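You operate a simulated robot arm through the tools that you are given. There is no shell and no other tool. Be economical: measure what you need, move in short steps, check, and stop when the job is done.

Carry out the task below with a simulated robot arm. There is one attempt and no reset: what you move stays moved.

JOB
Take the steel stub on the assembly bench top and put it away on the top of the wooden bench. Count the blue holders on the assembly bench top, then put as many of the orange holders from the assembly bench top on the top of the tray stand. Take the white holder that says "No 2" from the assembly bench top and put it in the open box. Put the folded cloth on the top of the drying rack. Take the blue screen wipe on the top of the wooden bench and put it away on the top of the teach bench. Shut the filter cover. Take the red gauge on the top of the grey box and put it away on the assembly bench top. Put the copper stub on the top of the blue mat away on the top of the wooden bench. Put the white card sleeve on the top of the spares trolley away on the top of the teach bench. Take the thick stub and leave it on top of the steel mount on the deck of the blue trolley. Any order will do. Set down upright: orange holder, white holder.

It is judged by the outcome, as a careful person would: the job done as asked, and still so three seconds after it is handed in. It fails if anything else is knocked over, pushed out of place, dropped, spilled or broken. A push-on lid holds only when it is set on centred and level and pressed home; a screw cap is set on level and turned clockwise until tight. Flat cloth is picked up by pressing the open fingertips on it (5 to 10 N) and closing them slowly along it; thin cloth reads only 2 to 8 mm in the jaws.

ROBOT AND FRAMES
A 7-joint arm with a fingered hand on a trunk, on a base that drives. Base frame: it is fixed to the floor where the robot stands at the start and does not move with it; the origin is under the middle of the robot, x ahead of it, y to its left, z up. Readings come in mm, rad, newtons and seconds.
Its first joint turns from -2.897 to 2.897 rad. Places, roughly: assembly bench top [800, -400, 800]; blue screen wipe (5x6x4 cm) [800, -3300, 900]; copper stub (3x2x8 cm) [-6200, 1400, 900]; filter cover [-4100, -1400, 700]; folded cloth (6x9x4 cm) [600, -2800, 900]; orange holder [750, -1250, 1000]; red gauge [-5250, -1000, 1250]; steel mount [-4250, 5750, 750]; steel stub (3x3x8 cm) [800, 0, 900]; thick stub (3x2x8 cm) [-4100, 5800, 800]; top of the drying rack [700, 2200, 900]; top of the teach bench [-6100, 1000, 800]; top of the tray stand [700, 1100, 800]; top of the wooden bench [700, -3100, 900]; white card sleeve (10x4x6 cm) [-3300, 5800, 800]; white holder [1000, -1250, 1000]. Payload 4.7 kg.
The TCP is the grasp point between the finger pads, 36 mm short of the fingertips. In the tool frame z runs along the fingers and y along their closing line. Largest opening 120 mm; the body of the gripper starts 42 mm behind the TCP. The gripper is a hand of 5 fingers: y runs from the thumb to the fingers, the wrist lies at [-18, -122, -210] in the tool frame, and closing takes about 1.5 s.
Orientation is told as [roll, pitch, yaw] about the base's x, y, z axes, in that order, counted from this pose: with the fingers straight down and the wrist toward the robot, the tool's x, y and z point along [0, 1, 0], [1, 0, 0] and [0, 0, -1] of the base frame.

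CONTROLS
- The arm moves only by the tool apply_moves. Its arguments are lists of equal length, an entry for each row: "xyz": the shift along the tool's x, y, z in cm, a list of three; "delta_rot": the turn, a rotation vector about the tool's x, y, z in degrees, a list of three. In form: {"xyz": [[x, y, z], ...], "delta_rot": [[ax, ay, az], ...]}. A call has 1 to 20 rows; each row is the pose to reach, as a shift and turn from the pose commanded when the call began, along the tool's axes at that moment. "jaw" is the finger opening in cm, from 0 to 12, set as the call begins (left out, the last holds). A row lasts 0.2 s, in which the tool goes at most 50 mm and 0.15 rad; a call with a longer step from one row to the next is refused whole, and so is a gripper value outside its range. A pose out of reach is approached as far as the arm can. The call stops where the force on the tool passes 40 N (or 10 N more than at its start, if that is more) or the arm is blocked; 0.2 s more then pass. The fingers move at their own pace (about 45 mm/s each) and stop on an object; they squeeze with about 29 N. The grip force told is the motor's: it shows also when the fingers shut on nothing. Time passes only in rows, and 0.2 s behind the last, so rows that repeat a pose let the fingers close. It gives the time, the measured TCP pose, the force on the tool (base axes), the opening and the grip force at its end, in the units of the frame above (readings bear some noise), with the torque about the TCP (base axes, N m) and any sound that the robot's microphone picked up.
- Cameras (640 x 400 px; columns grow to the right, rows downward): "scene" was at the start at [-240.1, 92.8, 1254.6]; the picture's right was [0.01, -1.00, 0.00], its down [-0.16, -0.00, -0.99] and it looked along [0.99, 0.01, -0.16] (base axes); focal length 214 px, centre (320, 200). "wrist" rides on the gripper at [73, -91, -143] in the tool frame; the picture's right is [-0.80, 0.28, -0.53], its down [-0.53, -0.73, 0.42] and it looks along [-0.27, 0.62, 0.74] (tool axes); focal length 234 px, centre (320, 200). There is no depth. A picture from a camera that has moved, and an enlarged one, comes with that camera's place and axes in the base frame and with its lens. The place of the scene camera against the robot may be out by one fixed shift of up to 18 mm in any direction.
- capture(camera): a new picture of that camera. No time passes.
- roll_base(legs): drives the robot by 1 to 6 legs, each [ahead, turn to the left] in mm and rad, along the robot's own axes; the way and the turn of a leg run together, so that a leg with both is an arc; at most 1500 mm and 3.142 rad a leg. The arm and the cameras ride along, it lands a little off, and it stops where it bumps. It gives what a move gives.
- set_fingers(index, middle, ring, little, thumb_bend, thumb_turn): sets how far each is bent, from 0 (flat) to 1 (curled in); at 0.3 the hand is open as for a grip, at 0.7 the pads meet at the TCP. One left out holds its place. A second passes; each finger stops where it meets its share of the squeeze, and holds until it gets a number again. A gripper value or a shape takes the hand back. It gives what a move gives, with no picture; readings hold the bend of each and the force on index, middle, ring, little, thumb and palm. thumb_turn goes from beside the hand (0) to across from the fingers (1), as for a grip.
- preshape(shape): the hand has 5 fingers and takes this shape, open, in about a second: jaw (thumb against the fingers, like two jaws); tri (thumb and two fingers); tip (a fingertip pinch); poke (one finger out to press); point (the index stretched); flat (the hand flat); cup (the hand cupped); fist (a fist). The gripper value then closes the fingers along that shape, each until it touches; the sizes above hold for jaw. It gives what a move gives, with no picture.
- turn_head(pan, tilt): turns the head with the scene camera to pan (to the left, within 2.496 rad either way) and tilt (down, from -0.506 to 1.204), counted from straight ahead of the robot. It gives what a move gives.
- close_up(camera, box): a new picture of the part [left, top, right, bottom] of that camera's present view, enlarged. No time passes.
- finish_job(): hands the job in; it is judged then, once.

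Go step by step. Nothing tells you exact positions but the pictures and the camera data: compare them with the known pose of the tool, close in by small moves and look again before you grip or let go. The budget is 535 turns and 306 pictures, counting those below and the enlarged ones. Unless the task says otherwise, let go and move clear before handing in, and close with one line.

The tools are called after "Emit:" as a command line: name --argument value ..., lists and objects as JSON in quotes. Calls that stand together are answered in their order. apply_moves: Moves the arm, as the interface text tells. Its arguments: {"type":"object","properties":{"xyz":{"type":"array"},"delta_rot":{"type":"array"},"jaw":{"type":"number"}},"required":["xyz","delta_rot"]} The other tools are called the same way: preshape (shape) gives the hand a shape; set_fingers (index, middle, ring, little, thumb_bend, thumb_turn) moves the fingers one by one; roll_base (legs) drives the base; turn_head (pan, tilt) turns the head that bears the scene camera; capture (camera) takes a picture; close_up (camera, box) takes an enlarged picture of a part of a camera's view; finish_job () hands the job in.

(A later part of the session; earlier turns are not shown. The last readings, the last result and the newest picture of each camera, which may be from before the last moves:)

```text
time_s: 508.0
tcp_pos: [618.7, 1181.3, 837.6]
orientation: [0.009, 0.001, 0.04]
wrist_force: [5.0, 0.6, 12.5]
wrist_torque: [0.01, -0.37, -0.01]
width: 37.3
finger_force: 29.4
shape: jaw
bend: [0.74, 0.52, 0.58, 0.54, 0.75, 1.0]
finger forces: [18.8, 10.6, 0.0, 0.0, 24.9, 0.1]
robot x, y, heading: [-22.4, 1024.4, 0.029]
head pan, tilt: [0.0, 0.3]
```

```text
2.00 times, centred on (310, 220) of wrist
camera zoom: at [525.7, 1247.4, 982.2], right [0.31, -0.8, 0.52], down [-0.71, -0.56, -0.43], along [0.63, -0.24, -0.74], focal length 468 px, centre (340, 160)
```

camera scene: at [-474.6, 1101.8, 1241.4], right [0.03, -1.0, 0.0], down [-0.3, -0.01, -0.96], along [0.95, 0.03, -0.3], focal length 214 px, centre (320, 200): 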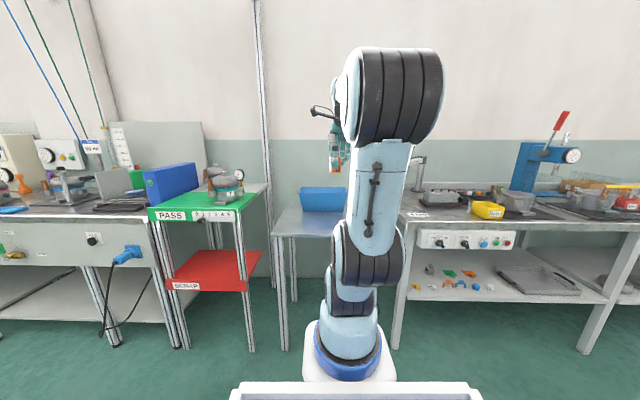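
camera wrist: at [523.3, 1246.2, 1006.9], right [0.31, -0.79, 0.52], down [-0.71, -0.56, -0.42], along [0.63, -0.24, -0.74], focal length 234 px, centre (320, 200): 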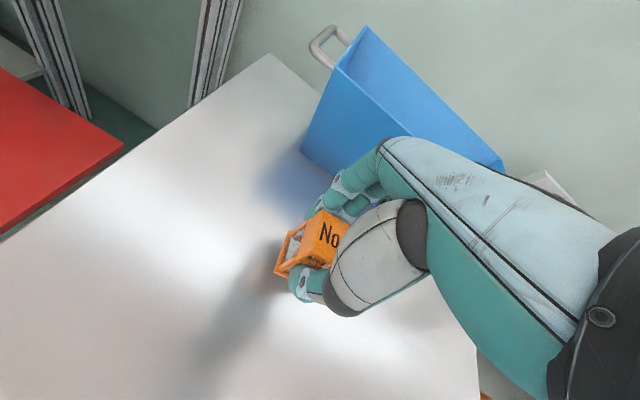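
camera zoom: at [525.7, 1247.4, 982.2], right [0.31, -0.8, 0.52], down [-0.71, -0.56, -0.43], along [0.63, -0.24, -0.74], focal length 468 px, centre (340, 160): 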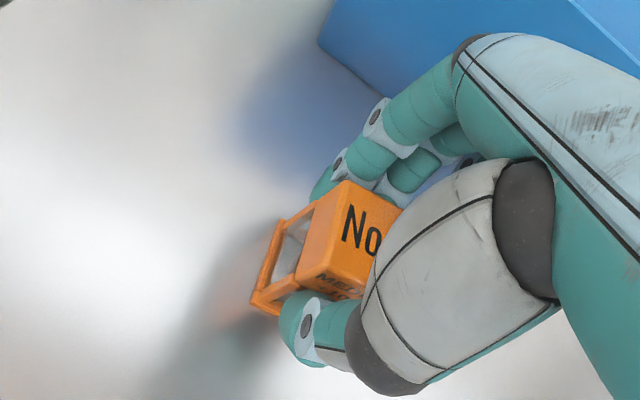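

Looks upright. I open and rise.

Emit:
apply_moves --xyz '[[0, 0, -0.1], [0, 0, -0.1], [0, 0, -0.1], [0, 0, -0.1], [0, 0, -0.1], [0, 0, -0.1]]' --delta_rot '[[0, 0, 0], [0, 0, 0], [0, 0, 0], [0, 0, 0], [0, 0, 0], [0, 0, 0]]' --jaw 9

Emit:
apply_moves --xyz '[[0, 0, -3], [0, 0, -7], [0, 0, -11], [0, 0, -15], [0, 0, -19], [0, 0, -23], [0, 0, -27], [0, 0, -31], [0, 0, -31]]' --delta_rot '[[0, 0, 0], [0, 0, 0], [0, 0, 0], [0, 0, 0], [0, 0, 0], [0, 0, 0], [0, 0, 0], [0, 0, 0], [0, 0, 0]]'

Emit:
capture --camera "wrist"

```text
time_s: 509.4
tcp_pos: [618.5, 1179.9, 837.8]
orientation: [0.006, 0.005, 0.038]
wrist_force: [-0.8, 0.1, 0.7]
wrist_torque: [0.0, 0.0, -0.03]
width: 89.8
finger_force: 0.0
shape: jaw
bend: [0.26, 0.36, 0.34, 0.34, 0.56, 0.99]
finger forces: [0.0, 0.1, 0.0, 0.1, 0.0, 0.0]
robot x, y, heading: [-30.6, 1022.0, 0.027]
head pan, tilt: [0.0, 0.3]
```

```text
time_s: 511.4
tcp_pos: [619.9, 1177.5, 1145.8]
orientation: [0.008, 0.006, 0.037]
wrist_force: [-0.7, 0.2, 0.2]
wrist_torque: [-0.01, -0.04, 0.03]
width: 89.7
finger_force: 0.0
shape: jaw
bend: [0.26, 0.36, 0.34, 0.34, 0.56, 0.99]
finger forces: [0.1, 0.1, 0.0, 0.0, 0.1, 0.0]
robot x, y, heading: [-30.2, 1019.3, 0.03]
head pan, tilt: [0.0, 0.3]
```

```text
190 pictures are left
camera wrist: at [527.8, 1245.4, 1290.5], right [0.31, -0.8, 0.52], down [-0.71, -0.56, -0.42], along [0.63, -0.24, -0.74], focal length 234 px, centre (320, 200)
```

wrist: 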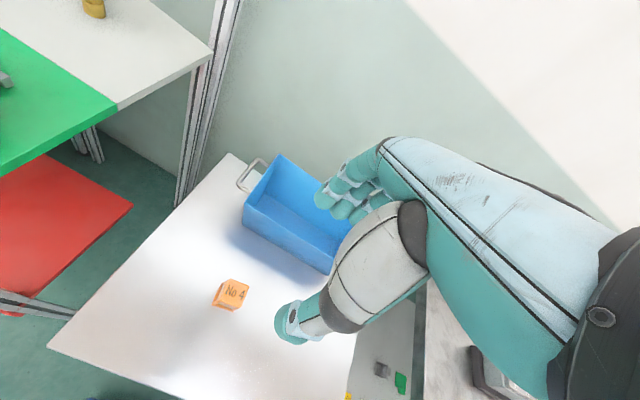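

No 4 stands on the tray stand. Back for No 5.

Emit:
roll_base --legs '[[-420, 0], [0, -1.601], [1500, 0], [660, 0], [0, 1.571], [450, 0]]'

Emit:
capture --camera "wrist"

```text
time_s: 534.6
tcp_pos: [615.4, -1070.3, 1145.9]
orientation: [0.007, 0.005, -0.009]
wrist_force: [0.5, 0.1, 0.1]
wrist_torque: [0.0, 0.03, 0.0]
width: 89.6
finger_force: 0.0
shape: jaw
bend: [0.26, 0.36, 0.34, 0.34, 0.56, 0.99]
finger forces: [0.0, 0.1, 0.0, 0.0, 0.1, 0.1]
robot x, y, heading: [-42.1, -1193.9, -0.02]
head pan, tilt: [0.0, 0.3]
```

```text
189 pictures are left
camera wrist: at [526.3, -998.7, 1290.2], right [0.27, -0.81, 0.52], down [-0.74, -0.52, -0.43], along [0.61, -0.27, -0.74], focal length 234 px, centre (320, 200)
```

wrist: 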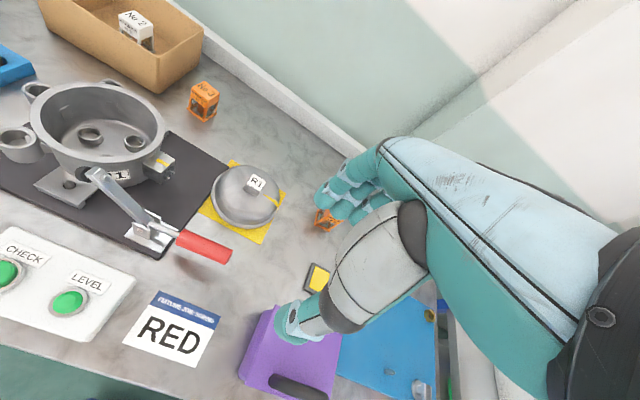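

Emit:
apply_moves --xyz '[[-2, 4, 0], [-4, 8, 0], [-6, 12, 1], [-8, 16, 3], [-10, 20, 5], [-10, 20.5, 9], [-10, 20.5, 13], [-10, 20.5, 13]]' --delta_rot '[[0, 0, 0], [0, 0, 0], [0, 0, 0], [0, 0, 0], [0, 0, 0], [0, 0, 0], [0, 0, 0], [0, 0, 0]]' --jaw 10

Emit:
capture --camera "wrist"

```text
time_s: 536.4
tcp_pos: [819.7, -1169.8, 1014.1]
orientation: [0.007, 0.003, -0.009]
wrist_force: [0.0, 0.1, 0.7]
wrist_torque: [0.03, 0.01, 0.01]
width: 99.8
finger_force: 0.0
shape: jaw
bend: [0.26, 0.33, 0.32, 0.32, 0.49, 0.99]
finger forces: [0.0, 0.1, 0.1, 0.0, 0.0, 0.1]
robot x, y, heading: [-39.3, -1192.9, -0.02]
head pan, tilt: [0.0, 0.3]
```

```text
188 pictures are left
camera wrist: at [730.3, -1098.0, 1158.1], right [0.27, -0.81, 0.52], down [-0.74, -0.52, -0.43], along [0.62, -0.27, -0.74], focal length 234 px, centre (320, 200)
```

wrist: 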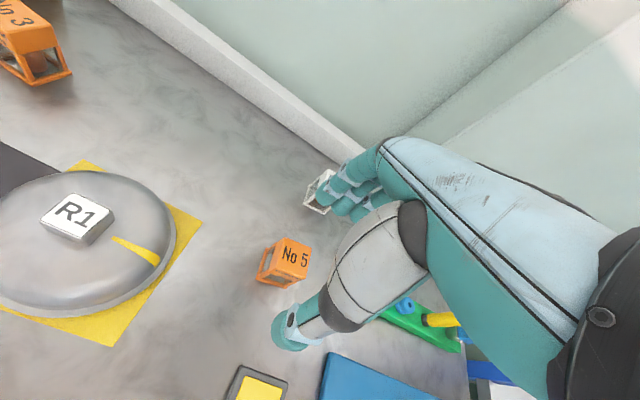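

Emit:
apply_moves --xyz '[[-0.5, 1.5, 2], [-0.5, 1.5, 5], [-0.5, 1.5, 7], [-0.5, 1.5, 7]]' --delta_rot '[[0, 0, -4], [0, 0, -7], [0, 0, -7], [0, 0, -7]]'

Emit:
close_up --camera "wrist" --box '[150, 120, 470, 320]'

```text
time_s: 537.4
tcp_pos: [834.0, -1175.7, 942.8]
orientation: [0.006, 0.003, 0.113]
wrist_force: [0.2, 1.0, 0.5]
wrist_torque: [0.0, 0.01, -0.02]
width: 99.6
finger_force: 0.1
shape: jaw
bend: [0.26, 0.33, 0.32, 0.32, 0.49, 0.99]
finger forces: [0.0, 0.0, 0.0, 0.1, 0.1, 0.0]
robot x, y, heading: [-33.2, -1195.4, -0.016]
head pan, tilt: [0.0, 0.3]
```

```text
2.00 times, centred on (310, 220) of wrist
camera zoom: at [736.3, -1115.2, 1087.5], right [0.37, -0.77, 0.52], down [-0.67, -0.61, -0.43], along [0.64, -0.19, -0.74], focal length 468 px, centre (340, 160)
```

zoom: 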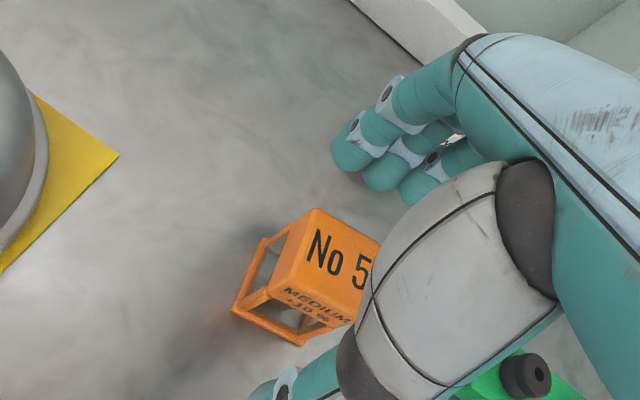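

Emit:
apply_moves --xyz '[[0, -0.2, 1.5], [0, -0.2, 3.2], [0, -0.2, 3.2]]' --delta_rot '[[0, 0, 0], [0, 0, 0], [0, 0, 0]]'

Emit:
apply_moves --xyz '[[0, 0, 0], [0, 0, 0], [0, 0, 0], [0, 0, 0], [0, 0, 0], [0, 0, 0], [0, 0, 0], [0, 0, 0]]' --delta_rot '[[0, 0, 0], [0, 0, 0], [0, 0, 0], [0, 0, 0], [0, 0, 0], [0, 0, 0], [0, 0, 0], [0, 0, 0]]' --jaw 2

Emit:
close_up --camera "wrist" --box '[150, 120, 470, 320]'

```text
time_s: 538.2
tcp_pos: [831.8, -1176.8, 911.7]
orientation: [0.009, 0.005, 0.112]
wrist_force: [0.4, -1.1, -0.1]
wrist_torque: [-0.02, -0.03, 0.0]
width: 99.7
finger_force: 0.0
shape: jaw
bend: [0.26, 0.33, 0.32, 0.32, 0.49, 0.99]
finger forces: [0.0, 0.0, 0.0, 0.0, 0.1, 0.1]
robot x, y, heading: [-40.5, -1194.6, -0.019]
head pan, tilt: [0.0, 0.3]
```

```text
time_s: 540.0
tcp_pos: [832.4, -1177.3, 911.2]
orientation: [0.008, 0.005, 0.114]
wrist_force: [0.4, 0.0, -0.2]
wrist_torque: [0.02, 0.01, -0.02]
width: 34.6
finger_force: 29.0
shape: jaw
bend: [0.74, 0.54, 0.59, 0.54, 0.75, 1.0]
finger forces: [15.5, 8.4, 2.0, 0.0, 25.1, 0.1]
robot x, y, heading: [-39.2, -1193.0, -0.019]
head pan, tilt: [0.0, 0.3]
```

```text
2.00 times, centred on (310, 220) of wrist
camera zoom: at [734.3, -1115.9, 1056.1], right [0.37, -0.77, 0.52], down [-0.67, -0.61, -0.43], along [0.64, -0.19, -0.74], focal length 468 px, centre (340, 160)
```

zoom: 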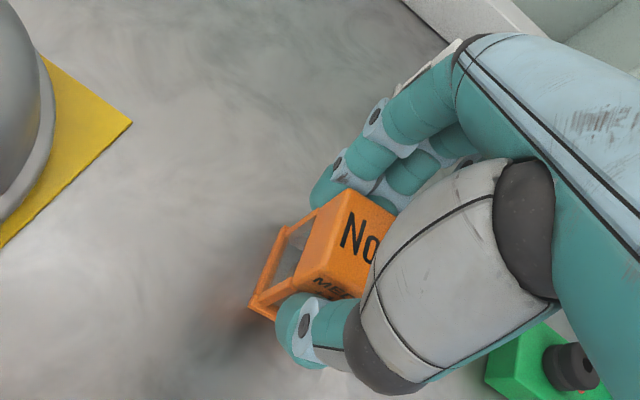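

Emit:
apply_moves --xyz '[[0, 0, -1], [0, 0, -3], [0, 0, -6], [0, 0, -10], [0, 0, -14], [0, 0, -18], [0, 0, -22], [0, -4, -24], [0, -8, -24], [0, -12, -24], [0, -16, -24], [0, -20, -24], [0, -22, -24], [0, -22, -24]]' --delta_rot '[[0, 0, 0], [0, 0, 0], [0, 0, 0], [0, 0, 0], [0, 0, 0], [0, 0, 0], [0, 0, 0], [0, 0, 2], [0, 0, 4], [0, 0, 6.5], [0, 0, 6.5], [0, 0, 6.5], [0, 0, 6.5], [0, 0, 6.5]]'

Emit:
roll_base --legs '[[-410, 0], [0, 1.59], [1500, 0], [650, 0], [0, -1.571], [430, 0]]'

Emit:
capture --camera "wrist"

```text
time_s: 543.0
tcp_pos: [615.1, -1202.9, 1152.1]
orientation: [0.008, 0.005, 0.002]
wrist_force: [0.5, -0.6, -1.0]
wrist_torque: [-0.03, -0.02, -0.03]
width: 34.9
finger_force: 28.9
shape: jaw
bend: [0.74, 0.54, 0.59, 0.54, 0.75, 1.0]
finger forces: [15.7, 8.5, 1.8, 0.0, 25.2, 0.1]
robot x, y, heading: [-35.8, -1192.8, -0.018]
head pan, tilt: [0.0, 0.3]
```

```text
time_s: 565.8
tcp_pos: [584.9, 1046.5, 1153.0]
orientation: [0.007, 0.005, 0.073]
wrist_force: [-0.1, -0.4, -1.5]
wrist_torque: [0.03, -0.01, -0.01]
width: 34.5
finger_force: 28.8
shape: jaw
bend: [0.74, 0.54, 0.59, 0.54, 0.75, 1.0]
finger forces: [15.4, 8.1, 1.9, 0.0, 24.3, 0.0]
robot x, y, heading: [-69.6, 1011.2, 0.05]
head pan, tilt: [0.0, 0.3]
```

```text
185 pictures are left
camera wrist: at [489.1, 1111.5, 1297.0], right [0.34, -0.79, 0.52], down [-0.69, -0.58, -0.43], along [0.63, -0.22, -0.74], focal length 234 px, centre (320, 200)
```

wrist: 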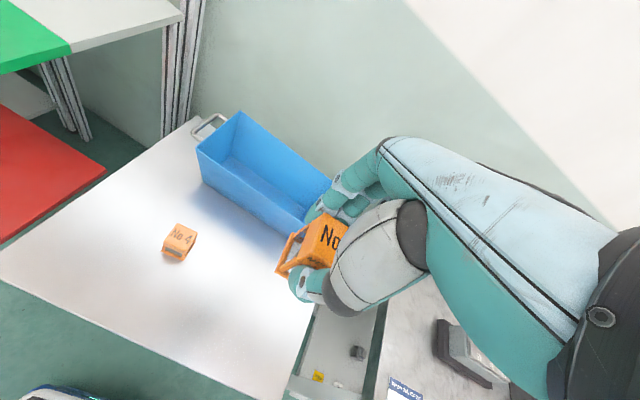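

I set No 5 at about (605, 1030).

Emit:
apply_moves --xyz '[[-0.8, 1, 3], [-1.5, 2, 7], [-1.5, 2, 11], [-1.5, 2, 15], [-1.5, 2, 19], [-1.5, 2, 23], [-1.5, 2, 27], [-1.5, 2, 30], [-1.5, 2, 30]]' --delta_rot '[[0, 0, 0], [0, 0, 0], [0, 0, 0], [0, 0, 0], [0, 0, 0], [0, 0, 0], [0, 0, 0], [0, 0, 0], [0, 0, 0]]'

Emit:
apply_moves --xyz '[[0, 0, 0.4], [0, 0, 0.8], [0, 0, 0.8]]' --delta_rot '[[0, 0, 0], [0, 0, 0], [0, 0, 0]]'

```text
time_s: 567.8
tcp_pos: [602.2, 1034.7, 854.6]
orientation: [0.007, 0.004, 0.07]
wrist_force: [0.1, 0.0, -2.1]
wrist_torque: [0.02, 0.0, 0.02]
width: 34.6
finger_force: 29.2
shape: jaw
bend: [0.74, 0.54, 0.59, 0.54, 0.75, 1.0]
finger forces: [15.4, 8.1, 1.9, 0.0, 24.4, 0.1]
robot x, y, heading: [-71.2, 1007.2, 0.051]
head pan, tilt: [0.0, 0.3]
```

```text
time_s: 568.6
tcp_pos: [602.5, 1036.4, 846.5]
orientation: [0.007, 0.006, 0.072]
wrist_force: [0.4, 0.5, -1.8]
wrist_torque: [0.0, 0.01, -0.01]
width: 34.8
finger_force: 29.1
shape: jaw
bend: [0.74, 0.54, 0.59, 0.54, 0.75, 1.0]
finger forces: [15.4, 8.1, 1.9, 0.1, 24.3, 0.1]
robot x, y, heading: [-71.2, 1007.4, 0.056]
head pan, tilt: [0.0, 0.3]
```

Emit:
apply_moves --xyz '[[0, 0, 0.3], [0, 0, 0.5], [0, 0, 0.5]]' --delta_rot '[[0, 0, 0], [0, 0, 0], [0, 0, 0]]'

```text
time_s: 569.4
tcp_pos: [603.1, 1037.0, 840.1]
orientation: [0.004, 0.0, 0.073]
wrist_force: [-2.7, -0.5, 7.8]
wrist_torque: [0.0, -0.11, -0.02]
width: 34.7
finger_force: 28.7
shape: jaw
bend: [0.74, 0.54, 0.59, 0.54, 0.75, 1.0]
finger forces: [15.0, 8.4, 1.8, 0.0, 26.5, 0.1]
robot x, y, heading: [-67.3, 1007.3, 0.053]
head pan, tilt: [0.0, 0.3]
```

Touching. I open and rise.

Emit:
apply_moves --xyz '[[0, 0, 0], [0, 0, 0], [0, 0, 0], [0, 0, 0], [0, 0, 0], [0, 0, 0]]' --delta_rot '[[0, 0, 0], [0, 0, 0], [0, 0, 0], [0, 0, 0], [0, 0, 0], [0, 0, 0]]' --jaw 9

Emit:
apply_moves --xyz '[[0, 0, -3], [0, 0, -7], [0, 0, -11], [0, 0, -15], [0, 0, -19], [0, 0, -23], [0, 0, -27], [0, 0, -31], [0, 0, -31]]' --delta_rot '[[0, 0, 0], [0, 0, 0], [0, 0, 0], [0, 0, 0], [0, 0, 0], [0, 0, 0], [0, 0, 0], [0, 0, 0], [0, 0, 0]]'

Emit:
capture --camera "wrist"

```text
time_s: 570.8
tcp_pos: [602.8, 1035.5, 839.9]
orientation: [0.006, 0.006, 0.071]
wrist_force: [0.6, 0.1, 0.1]
wrist_torque: [-0.03, -0.02, -0.03]
width: 89.5
finger_force: 0.0
shape: jaw
bend: [0.26, 0.36, 0.34, 0.34, 0.56, 0.99]
finger forces: [0.1, 0.0, 0.1, 0.0, 0.1, 0.0]
robot x, y, heading: [-71.2, 1006.5, 0.052]
head pan, tilt: [0.0, 0.3]
```

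```text
time_s: 572.8
tcp_pos: [604.7, 1033.3, 1150.1]
orientation: [0.007, 0.005, 0.071]
wrist_force: [0.8, -0.5, -1.0]
wrist_torque: [0.0, 0.0, 0.04]
width: 89.5
finger_force: 0.1
shape: jaw
bend: [0.26, 0.36, 0.34, 0.34, 0.56, 0.99]
finger forces: [0.1, 0.0, 0.0, 0.0, 0.0, 0.0]
robot x, y, heading: [-69.3, 1007.6, 0.053]
head pan, tilt: [0.0, 0.3]
```

```text
184 pictures are left
camera wrist: at [509.4, 1097.6, 1294.7], right [0.34, -0.79, 0.52], down [-0.69, -0.58, -0.42], along [0.63, -0.22, -0.74], focal length 234 px, centre (320, 200)
```

wrist: 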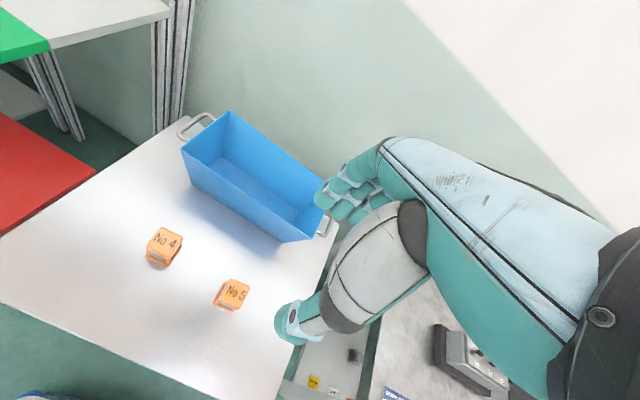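

Both orange holders stand on the tray stand. Now to the spares trolley in the north-west.

Emit:
roll_base --legs '[[-480, 0], [0, 1.518], [1500, 0], [1500, 0], [680, 0], [0, 1.571]]'

Emit:
roll_base --legs '[[1500, 0], [1250, 0], [0, -1.571]]'

Emit:
turn_head --pan 0.2 --tilt 0.3

Emit:
capture --camera "scene"

Emit:
capture --camera "wrist"

```text
time_s: 600.7
tcp_pos: [-1217.3, 4659.7, 1149.9]
orientation: [0.007, 0.005, -3.089]
wrist_force: [0.4, 0.5, -0.1]
wrist_torque: [-0.01, 0.05, 0.0]
width: 89.5
finger_force: 0.1
shape: jaw
bend: [0.26, 0.36, 0.34, 0.34, 0.56, 0.99]
finger forces: [0.1, 0.0, 0.1, 0.0, 0.0, 0.1]
robot x, y, heading: [-541.0, 4670.3, -3.101]
head pan, tilt: [0.0, 0.3]
```

```text
time_s: 617.8
tcp_pos: [-3298.6, 5313.9, 1149.6]
orientation: [0.008, 0.004, 1.61]
wrist_force: [0.0, 0.4, 0.3]
wrist_torque: [0.0, -0.02, 0.06]
width: 89.7
finger_force: 0.2
shape: jaw
bend: [0.26, 0.36, 0.34, 0.34, 0.56, 0.99]
finger forces: [0.1, 0.0, 0.0, 0.0, 0.0, 0.0]
robot x, y, heading: [-3296.7, 4640.3, 1.593]
head pan, tilt: [0.0, 0.3]
```

```text
time_s: 618.5
tcp_pos: [-3297.0, 5315.1, 1150.7]
orientation: [0.007, 0.005, 1.608]
wrist_force: [0.4, -0.1, 0.3]
wrist_torque: [0.02, 0.02, 0.0]
width: 89.7
finger_force: 0.1
shape: jaw
bend: [0.26, 0.36, 0.34, 0.34, 0.56, 0.99]
finger forces: [0.0, 0.0, 0.1, 0.1, 0.1, 0.1]
robot x, y, heading: [-3297.1, 4641.6, 1.59]
head pan, tilt: [0.201, 0.3]
```

```text
183 pictures are left
camera scene: at [-3392.1, 4411.7, 1241.4], right [0.98, 0.22, 0.0], down [0.07, -0.29, -0.96], along [-0.21, 0.93, -0.3], focal length 214 px, centre (320, 200)
```

scene: 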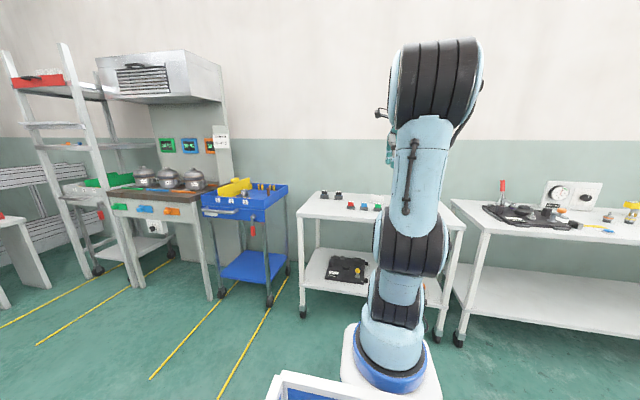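

```text
182 pictures are left
camera wrist: at [-3365.5, 5221.0, 1294.4], right [0.8, 0.31, 0.52], down [0.56, -0.71, -0.43], along [0.24, 0.63, -0.74], focal length 234 px, centre (320, 200)
```

wrist: 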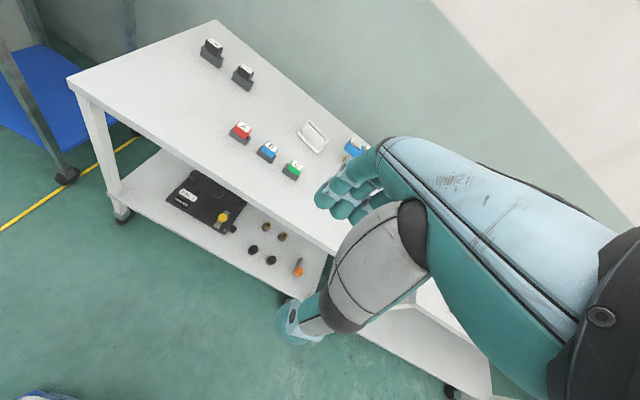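

The card sleeve lies at the back of the spares trolley, near (-3316, 5836). I drive up closer.

Emit:
roll_base --legs '[[0, -0.02], [400, 0]]'

Emit:
capture --camera "wrist"

```text
time_s: 621.3
tcp_pos: [-3282.7, 5712.5, 1150.1]
orientation: [0.006, 0.007, 1.588]
wrist_force: [-0.9, 0.0, 0.2]
wrist_torque: [0.01, 0.01, -0.01]
width: 89.9
finger_force: 0.1
shape: jaw
bend: [0.26, 0.36, 0.34, 0.34, 0.56, 0.99]
finger forces: [0.1, 0.0, 0.0, 0.0, 0.0, 0.1]
robot x, y, heading: [-3298.0, 5040.1, 1.569]
head pan, tilt: [0.201, 0.3]
```

```text
181 pictures are left
camera wrist: at [-3352.5, 5620.7, 1294.4], right [0.8, 0.29, 0.52], down [0.54, -0.73, -0.43], along [0.25, 0.62, -0.74], focal length 234 px, centre (320, 200)
```

wrist: 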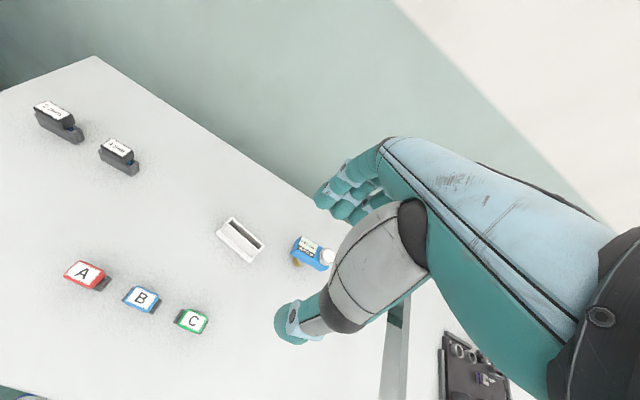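

The sleeve stands at about (-3322, 5809), long side along x. I go above it.

Emit:
apply_moves --xyz '[[1.3, 3.2, 0], [2.6, 6.4, 1], [3.8, 9.7, 3], [3.8, 9.7, 7], [3.8, 9.7, 11], [3.8, 9.7, 15], [3.8, 9.7, 19], [3.8, 9.7, 23], [3.8, 9.7, 25], [3.8, 9.7, 25]]' --delta_rot '[[0, 0, 0], [0, 0, 0], [0, 0, 0], [0, 0, 0], [0, 0, 0], [0, 0, 0], [0, 0, 0], [0, 0, 0], [0, 0, 0], [0, 0, 0]]'

Emit:
close_up --camera "wrist" --box '[150, 120, 470, 320]'

```text
time_s: 623.5
tcp_pos: [-3324.5, 5807.4, 899.0]
orientation: [0.007, 0.003, 1.586]
wrist_force: [-0.3, 0.0, 0.4]
wrist_torque: [0.0, 0.04, -0.03]
width: 89.7
finger_force: 0.0
shape: jaw
bend: [0.26, 0.36, 0.33, 0.34, 0.56, 0.99]
finger forces: [0.0, 0.0, 0.0, 0.0, 0.0, 0.0]
robot x, y, heading: [-3291.7, 5042.3, 1.568]
head pan, tilt: [0.201, 0.3]
```

```text
2.00 times, centred on (310, 220) of wrist
camera zoom: at [-3394.4, 5715.9, 1044.3], right [0.8, 0.29, 0.52], down [0.54, -0.73, -0.43], along [0.25, 0.62, -0.74], focal length 468 px, centre (340, 160)
```

zoom: 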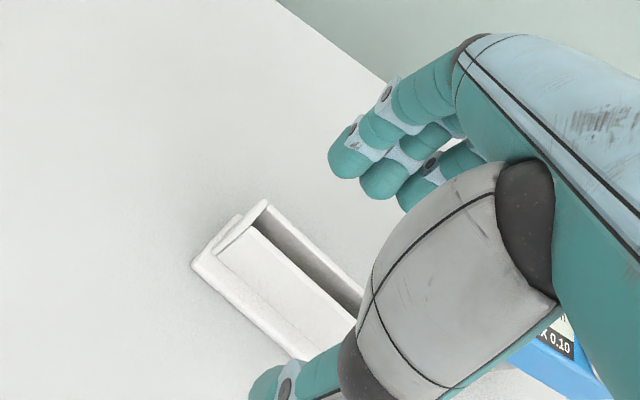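

Emit:
apply_moves --xyz '[[-1.2, 1.1, 2], [-1.2, 1.1, 5], [-1.2, 1.1, 6.5], [-1.2, 1.1, 6.5]]' --delta_rot '[[0, 0, 0], [0, 0, 0], [0, 0, 0], [0, 0, 0]]'

Emit:
close_up --camera "wrist" --box '[150, 120, 470, 320]'

Emit:
close_up --camera "scene" --box '[280, 130, 480, 255]'

```text
time_s: 624.5
tcp_pos: [-3311.5, 5819.5, 836.3]
orientation: [0.007, 0.0, 1.585]
wrist_force: [0.5, -0.5, 12.1]
wrist_torque: [0.67, -0.11, -0.01]
width: 89.5
finger_force: 0.0
shape: jaw
bend: [0.26, 0.35, 0.33, 0.34, 0.56, 0.99]
finger forces: [2.0, 10.9, 0.1, 0.0, 0.0, 0.0]
robot x, y, heading: [-3296.4, 5038.6, 1.57]
head pan, tilt: [0.201, 0.3]
```

```text
2.00 times, centred on (310, 220) of wrist
camera zoom: at [-3382.0, 5726.9, 979.9], right [0.8, 0.29, 0.52], down [0.54, -0.72, -0.43], along [0.25, 0.62, -0.74], focal length 468 px, centre (340, 160)
```

zoom: 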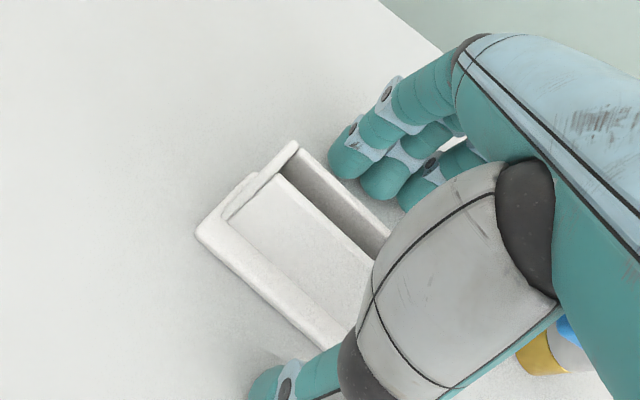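

```text
3.20 times, centred on (380, 192) of scene
camera zoom: at [-3397.7, 4811.7, 1241.3], right [0.98, 0.2, 0.0], down [0.06, -0.29, -0.96], along [-0.19, 0.94, -0.3], focal length 686 px, centre (128, 224)
```

zoom: 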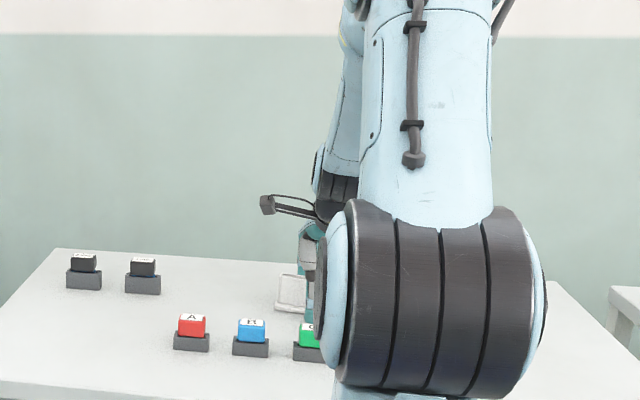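

The fingertips just touch the trolley top. I rise 7 mm, centre, and close on the sleeve.

Emit:
apply_moves --xyz '[[0, 0.5, -0.7], [0, 0.5, -0.7], [0, 0.5, -0.7]]' --delta_rot '[[0, 0, 0], [0, 0, 0], [0, 0, 0]]'

Emit:
apply_moves --xyz '[[0, 0, 0], [0, 0, 0], [0, 0, 0], [0, 0, 0], [0, 0, 0], [0, 0, 0], [0, 0, 0], [0, 0, 0]]' --delta_rot '[[0, 0, 0], [0, 0, 0], [0, 0, 0], [0, 0, 0], [0, 0, 0], [0, 0, 0], [0, 0, 0], [0, 0, 0]]' --jaw 1.5

Emit:
close_up --camera "wrist" --box '[150, 120, 470, 320]'

```text
time_s: 625.3
tcp_pos: [-3313.1, 5823.1, 841.2]
orientation: [0.007, 0.006, 1.587]
wrist_force: [-0.4, 0.3, -0.1]
wrist_torque: [0.02, -0.03, 0.01]
width: 89.7
finger_force: 0.0
shape: jaw
bend: [0.26, 0.36, 0.33, 0.34, 0.56, 0.99]
finger forces: [0.0, 0.1, 0.0, 0.0, 0.0, 0.0]
robot x, y, heading: [-3293.5, 5037.4, 1.567]
head pan, tilt: [0.201, 0.3]
```

```text
time_s: 627.1
tcp_pos: [-3312.6, 5823.8, 842.2]
orientation: [0.007, 0.001, 1.584]
wrist_force: [0.5, -0.3, 13.3]
wrist_torque: [0.32, -0.03, -0.19]
width: 25.2
finger_force: 29.2
shape: jaw
bend: [0.74, 0.59, 0.63, 0.61, 0.76, 1.0]
finger forces: [18.0, 12.9, 0.1, 0.0, 24.1, 0.0]
robot x, y, heading: [-3297.5, 5038.1, 1.571]
head pan, tilt: [0.201, 0.3]
```

```text
2.00 times, centred on (310, 220) of wrist
camera zoom: at [-3382.2, 5731.8, 986.5], right [0.8, 0.29, 0.52], down [0.54, -0.73, -0.43], along [0.25, 0.62, -0.74], focal length 468 px, centre (340, 160)
```

zoom: 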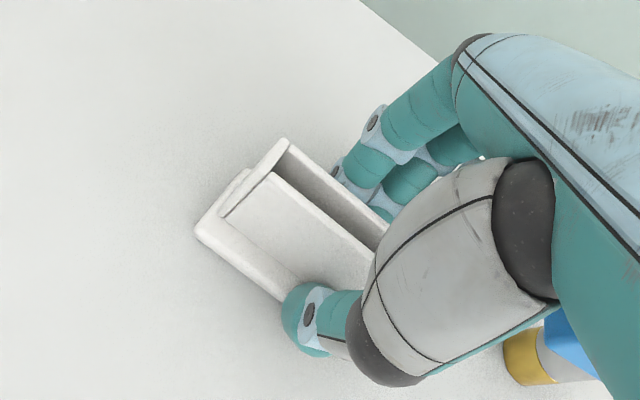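

Emit:
apply_moves --xyz '[[0, 0, -1], [0, 0, -3], [0, 0, -6], [0, 0, -10], [0, 0, -14], [0, 0, -18], [0, 0, -22], [0, -3, -26], [0, -6, -29], [0, -9, -31], [0, -13, -32], [0, -17, -32], [0, -17, -32]]' --delta_rot '[[0, 0, 0], [0, 0, 0], [0, 0, 0], [0, 0, 0], [0, 0, 0], [0, 0, 0], [0, 0, 0], [0, 0, 0], [0, 0, 0], [0, 0, 0], [0, 0, 0], [0, 0, 0], [0, 0, 0]]'

Emit:
capture --camera "wrist"

```text
time_s: 629.9
tcp_pos: [-3309.4, 5655.2, 1164.0]
orientation: [0.007, 0.005, 1.585]
wrist_force: [0.7, 0.3, -1.6]
wrist_torque: [-0.03, 0.03, 0.02]
width: 23.9
finger_force: 28.8
shape: jaw
bend: [0.74, 0.59, 0.64, 0.61, 0.76, 1.0]
finger forces: [10.5, 11.3, 2.7, 0.0, 23.7, 0.1]
robot x, y, heading: [-3292.7, 5040.7, 1.567]
head pan, tilt: [0.201, 0.3]
```

```text
176 pictures are left
camera wrist: at [-3379.6, 5563.8, 1308.0], right [0.8, 0.29, 0.52], down [0.54, -0.73, -0.42], along [0.25, 0.62, -0.74], focal length 234 px, centre (320, 200)
```

wrist: 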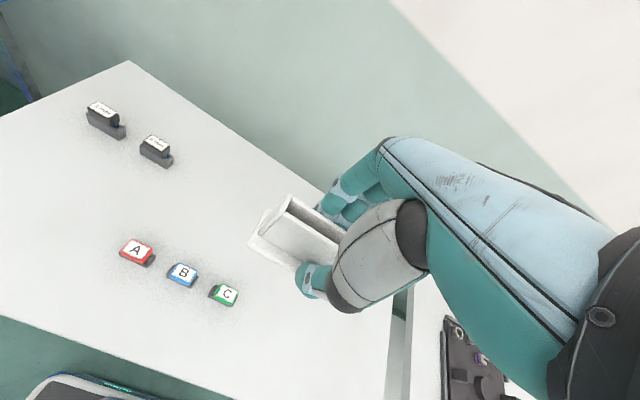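

Held. The free spot on the teach bench is around (-6050, 678), between the green lid box and the wipe. I drive there.

Emit:
roll_base --legs '[[-320, 0], [0, 1.574], [1500, 0], [370, 0], [0, 1.571], [1500, 0]]'

Emit:
close_up --camera "wrist" --box '[150, 120, 470, 320]'

```text
time_s: 655.5
tcp_pos: [-5155.8, 2651.3, 1163.6]
orientation: [0.005, 0.006, -1.544]
wrist_force: [0.1, -0.5, -1.6]
wrist_torque: [0.02, -0.01, 0.01]
width: 22.9
finger_force: 29.0
shape: jaw
bend: [0.74, 0.62, 0.64, 0.61, 0.77, 1.0]
finger forces: [13.1, 5.5, 2.0, 0.1, 21.6, 0.1]
robot x, y, heading: [-5182.6, 3267.1, -1.559]
head pan, tilt: [0.201, 0.3]
```

```text
2.00 times, centred on (310, 220) of wrist
camera zoom: at [-5087.3, 2743.6, 1308.0], right [-0.8, -0.3, 0.52], down [-0.55, 0.72, -0.43], along [-0.24, -0.62, -0.74], focal length 468 px, centre (340, 160)
```

zoom: 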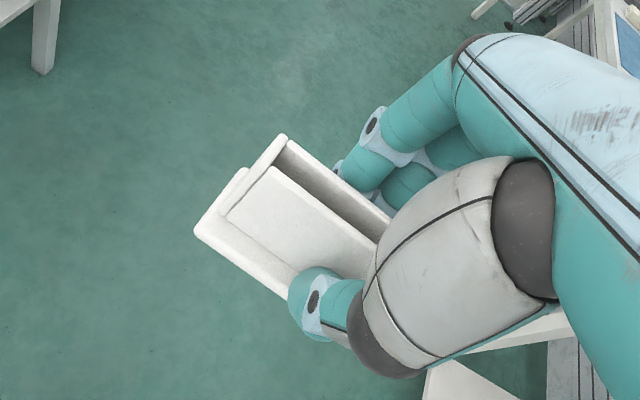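

Emit:
roll_base --legs '[[0, -0.012], [1500, 0], [880, 0], [0, -1.571], [200, 0]]'

Emit:
capture --camera "wrist"

```text
time_s: 669.5
tcp_pos: [-5556.4, 441.1, 1164.2]
orientation: [0.008, 0.005, -2.256]
wrist_force: [0.4, -1.0, -1.2]
wrist_torque: [0.04, -0.02, -0.02]
width: 23.1
finger_force: 29.3
shape: jaw
bend: [0.74, 0.62, 0.64, 0.61, 0.77, 1.0]
finger forces: [12.8, 5.9, 1.7, 0.1, 22.2, 0.1]
robot x, y, heading: [-5185.0, 936.9, -2.144]
head pan, tilt: [0.201, 0.3]
stopped in leg 4: the robot was blocked; the commanded pose is now the measured one
```

```text
174 pictures are left
camera wrist: at [-5443.3, 466.4, 1307.6], right [-0.8, 0.29, 0.52], down [0.05, 0.9, -0.42], along [-0.59, -0.31, -0.74], focal length 234 px, centre (320, 200)
```

wrist: 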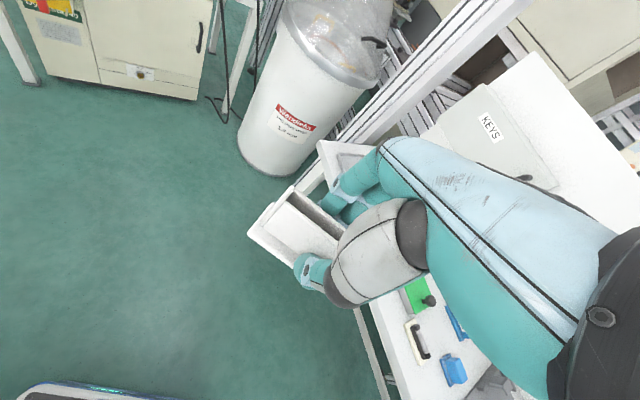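

The rear touched something while turning. I pull forward a bit, then finish the turn.

Emit:
roll_base --legs '[[140, 0], [0, -0.99]]'

Emit:
turn_head --pan 2.49 --tilt 0.6

Emit:
capture --camera "scene"

Emit:
turn_head --pan -2.3 --tilt 0.6

Emit:
capture --camera "scene"

```text
time_s: 671.2
tcp_pos: [-5635.6, 326.3, 1163.3]
orientation: [0.008, 0.005, -2.26]
wrist_force: [0.2, 0.6, -0.8]
wrist_torque: [0.03, -0.03, 0.0]
width: 22.9
finger_force: 29.2
shape: jaw
bend: [0.74, 0.62, 0.64, 0.61, 0.77, 1.0]
finger forces: [12.9, 5.8, 1.7, 0.0, 22.2, 0.0]
robot x, y, heading: [-5262.2, 815.8, -2.151]
head pan, tilt: [0.201, 0.3]
stopped in leg 2: the robot was blocked; the commanded pose is now the measured one
```

```text
time_s: 673.4
tcp_pos: [-5634.8, 326.8, 1162.2]
orientation: [0.007, 0.005, -2.262]
wrist_force: [0.9, -0.2, -1.4]
wrist_torque: [-0.01, -0.03, 0.01]
width: 23.1
finger_force: 29.1
shape: jaw
bend: [0.74, 0.62, 0.64, 0.61, 0.77, 1.0]
finger forces: [12.8, 5.8, 1.7, 0.0, 22.1, 0.0]
robot x, y, heading: [-5258.9, 817.9, -2.153]
head pan, tilt: [2.491, 0.6]
```

```text
173 pictures are left
camera scene: at [-4932.6, 1090.8, 1213.9], right [0.33, -0.94, 0.0], down [-0.53, -0.19, -0.83], along [0.78, 0.27, -0.56], focal length 214 px, centre (320, 200)
```

scene: 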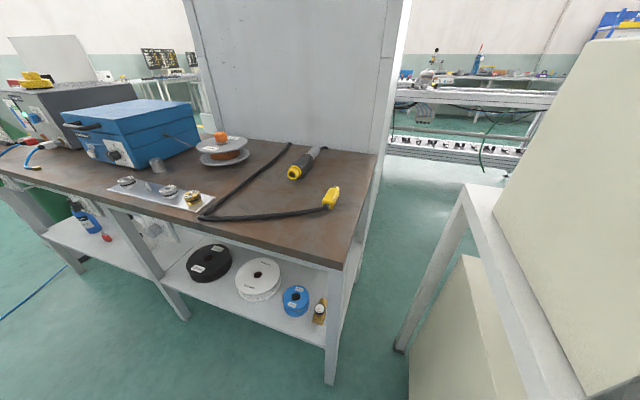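

```text
time_s: 677.1
tcp_pos: [-5636.3, 328.0, 1164.1]
orientation: [0.006, 0.006, -2.259]
wrist_force: [-0.1, 0.7, -1.5]
wrist_torque: [0.01, 0.0, -0.03]
width: 22.9
finger_force: 29.1
shape: jaw
bend: [0.74, 0.62, 0.64, 0.61, 0.77, 1.0]
finger forces: [12.8, 5.8, 1.7, 0.1, 22.2, 0.0]
robot x, y, heading: [-5257.8, 813.0, -2.154]
head pan, tilt: [-2.3, 0.6]
```

```text
172 pictures are left
camera scene: at [-5038.8, 1146.9, 1213.9], right [0.97, 0.26, 0.0], down [0.15, -0.55, -0.83], along [-0.21, 0.8, -0.56], focal length 214 px, centre (320, 200)
```

scene: 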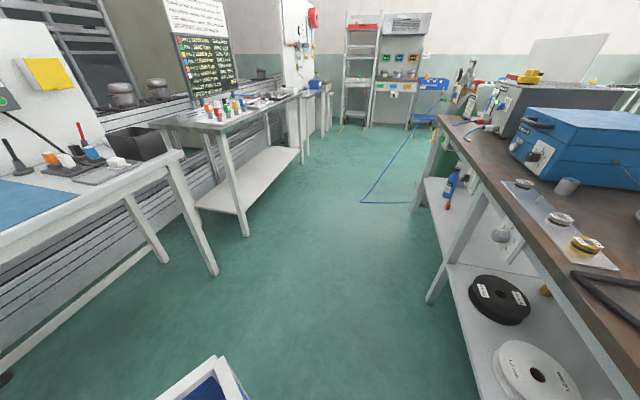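

A table with a cabinet stands close on the rear left. I go a little further forward and then turn.

Emit:
roll_base --legs '[[150, 0], [0, -0.98]]'

Emit:
turn_head --pan 0.0 --tilt 0.4

Emit:
capture --camera "wrist"

```text
time_s: 681.1
tcp_pos: [-5955.1, 754.1, 1163.3]
orientation: [0.009, 0.004, 3.009]
wrist_force: [-0.3, 0.3, -1.6]
wrist_torque: [-0.06, 0.01, -0.03]
width: 22.9
finger_force: 29.2
shape: jaw
bend: [0.74, 0.62, 0.65, 0.61, 0.77, 1.0]
finger forces: [12.6, 5.8, 1.6, 0.1, 20.8, 0.1]
robot x, y, heading: [-5344.1, 697.0, 3.12]
head pan, tilt: [-2.3, 0.6]
```

```text
time_s: 683.2
tcp_pos: [-5956.3, 755.1, 1162.6]
orientation: [0.008, 0.005, 3.009]
wrist_force: [0.6, 0.1, -0.6]
wrist_torque: [0.05, -0.02, 0.01]
width: 23.0
finger_force: 29.0
shape: jaw
bend: [0.74, 0.62, 0.65, 0.61, 0.77, 1.0]
finger forces: [12.6, 5.8, 1.7, 0.0, 20.8, 0.0]
robot x, y, heading: [-5341.9, 693.1, 3.116]
head pan, tilt: [0.0, 0.4]
```

```text
171 pictures are left
camera wrist: at [-5875.1, 670.8, 1307.6], right [-0.17, 0.84, 0.52], down [0.8, 0.43, -0.42], along [-0.58, 0.34, -0.74], focal length 234 px, centre (320, 200)
```

wrist: 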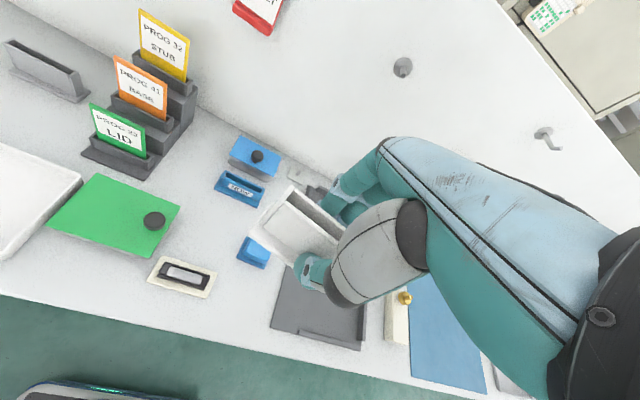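

I rotate the sleeve so its long side lies along x and bring it over (-6050, 678).

Emit:
apply_moves --xyz '[[0.7, 0.7, 0], [1.4, 1.4, 0], [2.2, 2.1, 0], [3, 2.8, 0], [3.7, 3.5, 0], [4.4, 4.2, 0], [5.2, 4.9, 0], [5.9, 5.6, 0], [6.6, 6.2, 0], [7.4, 6.9, 0], [8.1, 7.6, 0], [8.9, 8.3, 0], [8.9, 8.3, 2], [8.9, 8.3, 5], [8.9, 8.3, 5]]' --delta_rot '[[0, 0, -8], [0, 0, -16], [0, 0, -24], [0, 0, -32], [0, 0, -40], [0, 0, -48], [0, 0, -56], [0, 0, -64], [0, 0, -72], [0, 0, -80], [0, 0, -88], [0, 0, -96], [0, 0, -97.6], [0, 0, -97.6], [0, 0, -97.6]]'

Emit:
capture --camera "wrist"

Emit:
capture --camera "scene"

```text
time_s: 686.4
tcp_pos: [-6051.7, 675.5, 1112.6]
orientation: [0.004, -0.011, -1.568]
wrist_force: [0.6, -0.2, -1.6]
wrist_torque: [-0.01, 0.02, 0.02]
width: 22.9
finger_force: 28.9
shape: jaw
bend: [0.74, 0.62, 0.65, 0.61, 0.77, 1.0]
finger forces: [12.5, 5.6, 1.5, 0.0, 21.6, 0.1]
robot x, y, heading: [-5343.6, 692.7, 3.114]
head pan, tilt: [0.0, 0.4]
```

```text
170 pictures are left
camera wrist: at [-5978.9, 768.9, 1255.3], right [-0.81, -0.28, 0.52], down [-0.53, 0.73, -0.43], along [-0.26, -0.63, -0.73], focal length 234 px, centre (320, 200)
```

wrist: 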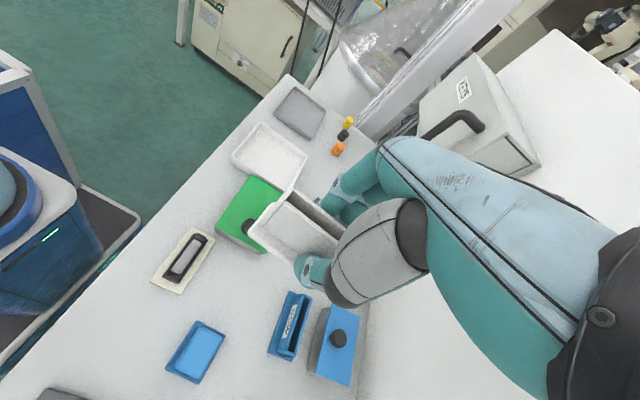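

```text
169 pictures are left
camera scene: at [-5109.2, 621.5, 1232.2], right [0.02, 1.0, 0.0], down [0.39, -0.01, -0.92], along [-0.92, 0.02, -0.39], focal length 214 px, centre (320, 200)
```

scene: 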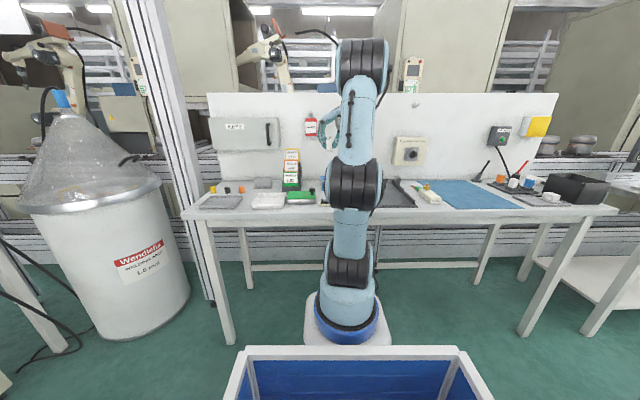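

Aligned with the free patch. I lower.

Emit:
apply_moves --xyz '[[0, 0, 4], [0, 0, 8], [0, 0, 12], [0, 0, 15], [0, 0, 17.5], [0, 0, 17.5]]' --delta_rot '[[0, 0, 0], [0, 0, 0], [0, 0, 0], [0, 0, 0], [0, 0, 0], [0, 0, 0]]'

Emit:
capture --camera "wrist"

Emit:
close_up --camera "scene" --box '[190, 100, 430, 250]'

```text
time_s: 687.8
tcp_pos: [-6048.5, 675.2, 938.7]
orientation: [0.004, -0.009, -1.571]
wrist_force: [0.4, -0.3, -0.6]
wrist_torque: [0.01, -0.01, -0.02]
width: 23.0
finger_force: 29.2
shape: jaw
bend: [0.74, 0.62, 0.65, 0.61, 0.77, 1.0]
finger forces: [12.6, 5.5, 1.6, 0.0, 21.6, 0.0]
robot x, y, heading: [-5338.5, 693.4, 3.119]
head pan, tilt: [0.0, 0.4]
```

```text
168 pictures are left
camera wrist: at [-5976.2, 767.6, 1080.7], right [-0.81, -0.28, 0.52], down [-0.53, 0.73, -0.43], along [-0.26, -0.63, -0.73], focal length 234 px, centre (320, 200)
```

wrist: 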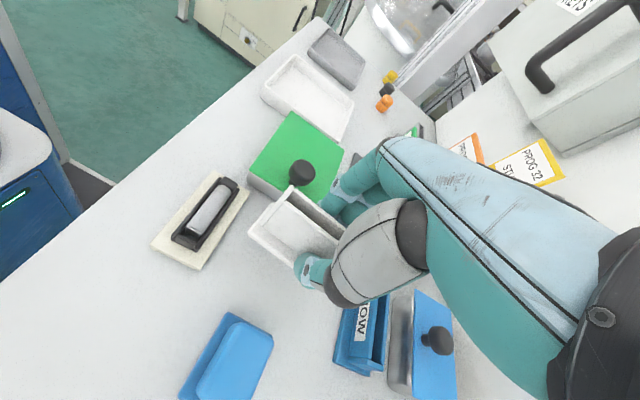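

```text
2.67 times, centred on (310, 175) of scene
camera zoom: at [-5109.2, 621.5, 1232.2], right [0.02, 1.0, 0.0], down [0.39, -0.01, -0.92], along [-0.92, 0.02, -0.39], focal length 572 px, centre (347, 267)
```

zoom: 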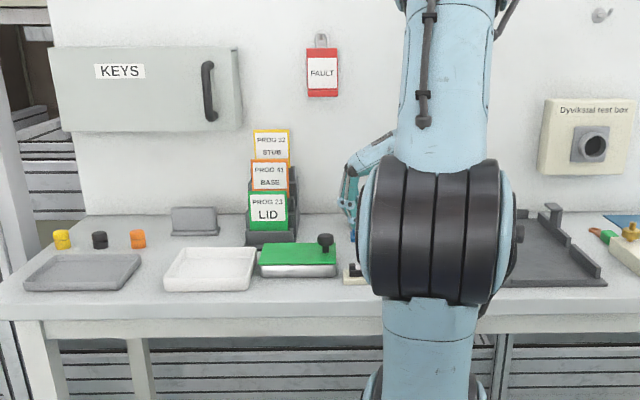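

Emit:
apply_moves --xyz '[[0, 0, 1], [0, 0, 2], [0, 0, 2.4], [0, 0, 2.4]]' --delta_rot '[[0, 0, 0], [0, 0, 0], [0, 0, 0], [0, 0, 0]]'

Emit:
capture --camera "wrist"

```text
time_s: 688.8
tcp_pos: [-6048.8, 674.2, 914.1]
orientation: [0.006, -0.012, -1.57]
wrist_force: [-0.8, -0.9, -0.9]
wrist_torque: [0.02, 0.03, 0.02]
width: 22.7
finger_force: 29.5
shape: jaw
bend: [0.74, 0.62, 0.65, 0.61, 0.77, 1.0]
finger forces: [12.5, 5.4, 1.6, 0.0, 21.7, 0.0]
robot x, y, heading: [-5340.3, 697.4, 3.115]
head pan, tilt: [0.0, 0.4]
```

```text
166 pictures are left
camera wrist: at [-5976.5, 766.7, 1056.8], right [-0.81, -0.28, 0.52], down [-0.53, 0.73, -0.43], along [-0.26, -0.63, -0.73], focal length 234 px, centre (320, 200)
```

wrist: 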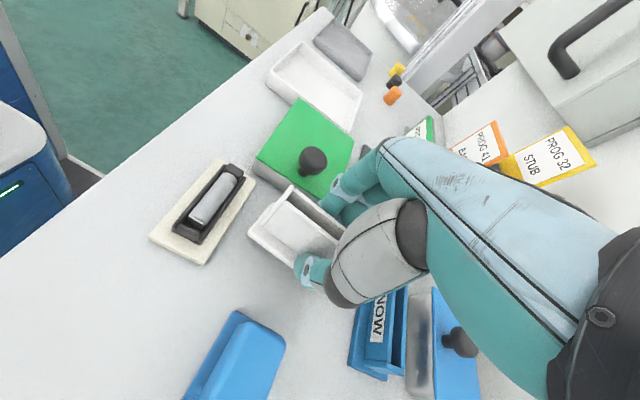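

Emit:
apply_moves --xyz '[[0, -0.7, 0.2], [0, -0.7, 0.6], [0, -0.7, 0.6]]' --delta_rot '[[0, 0, 0], [0, 0, 0], [0, 0, 0]]'

Emit:
apply_moves --xyz '[[0, 0, 0.2], [0, 0, 0.4], [0, 0, 0.4]]' --delta_rot '[[0, 0, 0], [0, 0, 0], [0, 0, 0]]'

```text
time_s: 689.6
tcp_pos: [-6049.8, 680.7, 908.8]
orientation: [0.003, -0.008, -1.57]
wrist_force: [-0.1, -0.3, -0.4]
wrist_torque: [0.04, 0.01, 0.03]
width: 22.8
finger_force: 29.1
shape: jaw
bend: [0.74, 0.62, 0.65, 0.61, 0.77, 1.0]
finger forces: [12.6, 5.4, 1.6, 0.1, 21.7, 0.1]
robot x, y, heading: [-5341.0, 695.9, 3.119]
head pan, tilt: [0.0, 0.4]
```

```text
time_s: 690.4
tcp_pos: [-6047.9, 681.5, 902.8]
orientation: [0.004, -0.009, -1.571]
wrist_force: [0.1, 0.1, 0.2]
wrist_torque: [0.04, 0.01, -0.01]
width: 22.9
finger_force: 28.8
shape: jaw
bend: [0.74, 0.62, 0.65, 0.61, 0.77, 1.0]
finger forces: [12.7, 5.4, 1.6, 0.1, 21.7, 0.0]
robot x, y, heading: [-5342.6, 696.4, 3.115]
head pan, tilt: [0.0, 0.4]
```

Emit:
apply_moves --xyz '[[0, 0, 0.2], [0, 0, 0.4], [0, 0, 0.4]]' --delta_rot '[[0, 0, 0], [0, 0, 0], [0, 0, 0]]'

```text
time_s: 691.2
tcp_pos: [-6048.9, 681.1, 899.5]
orientation: [0.005, -0.008, -1.573]
wrist_force: [-0.5, 0.8, 0.1]
wrist_torque: [-0.01, 0.01, -0.03]
width: 23.0
finger_force: 28.7
shape: jaw
bend: [0.74, 0.62, 0.65, 0.61, 0.77, 1.0]
finger forces: [12.5, 5.4, 1.6, 0.0, 21.7, 0.0]
robot x, y, heading: [-5340.5, 695.7, 3.117]
head pan, tilt: [0.0, 0.4]
```

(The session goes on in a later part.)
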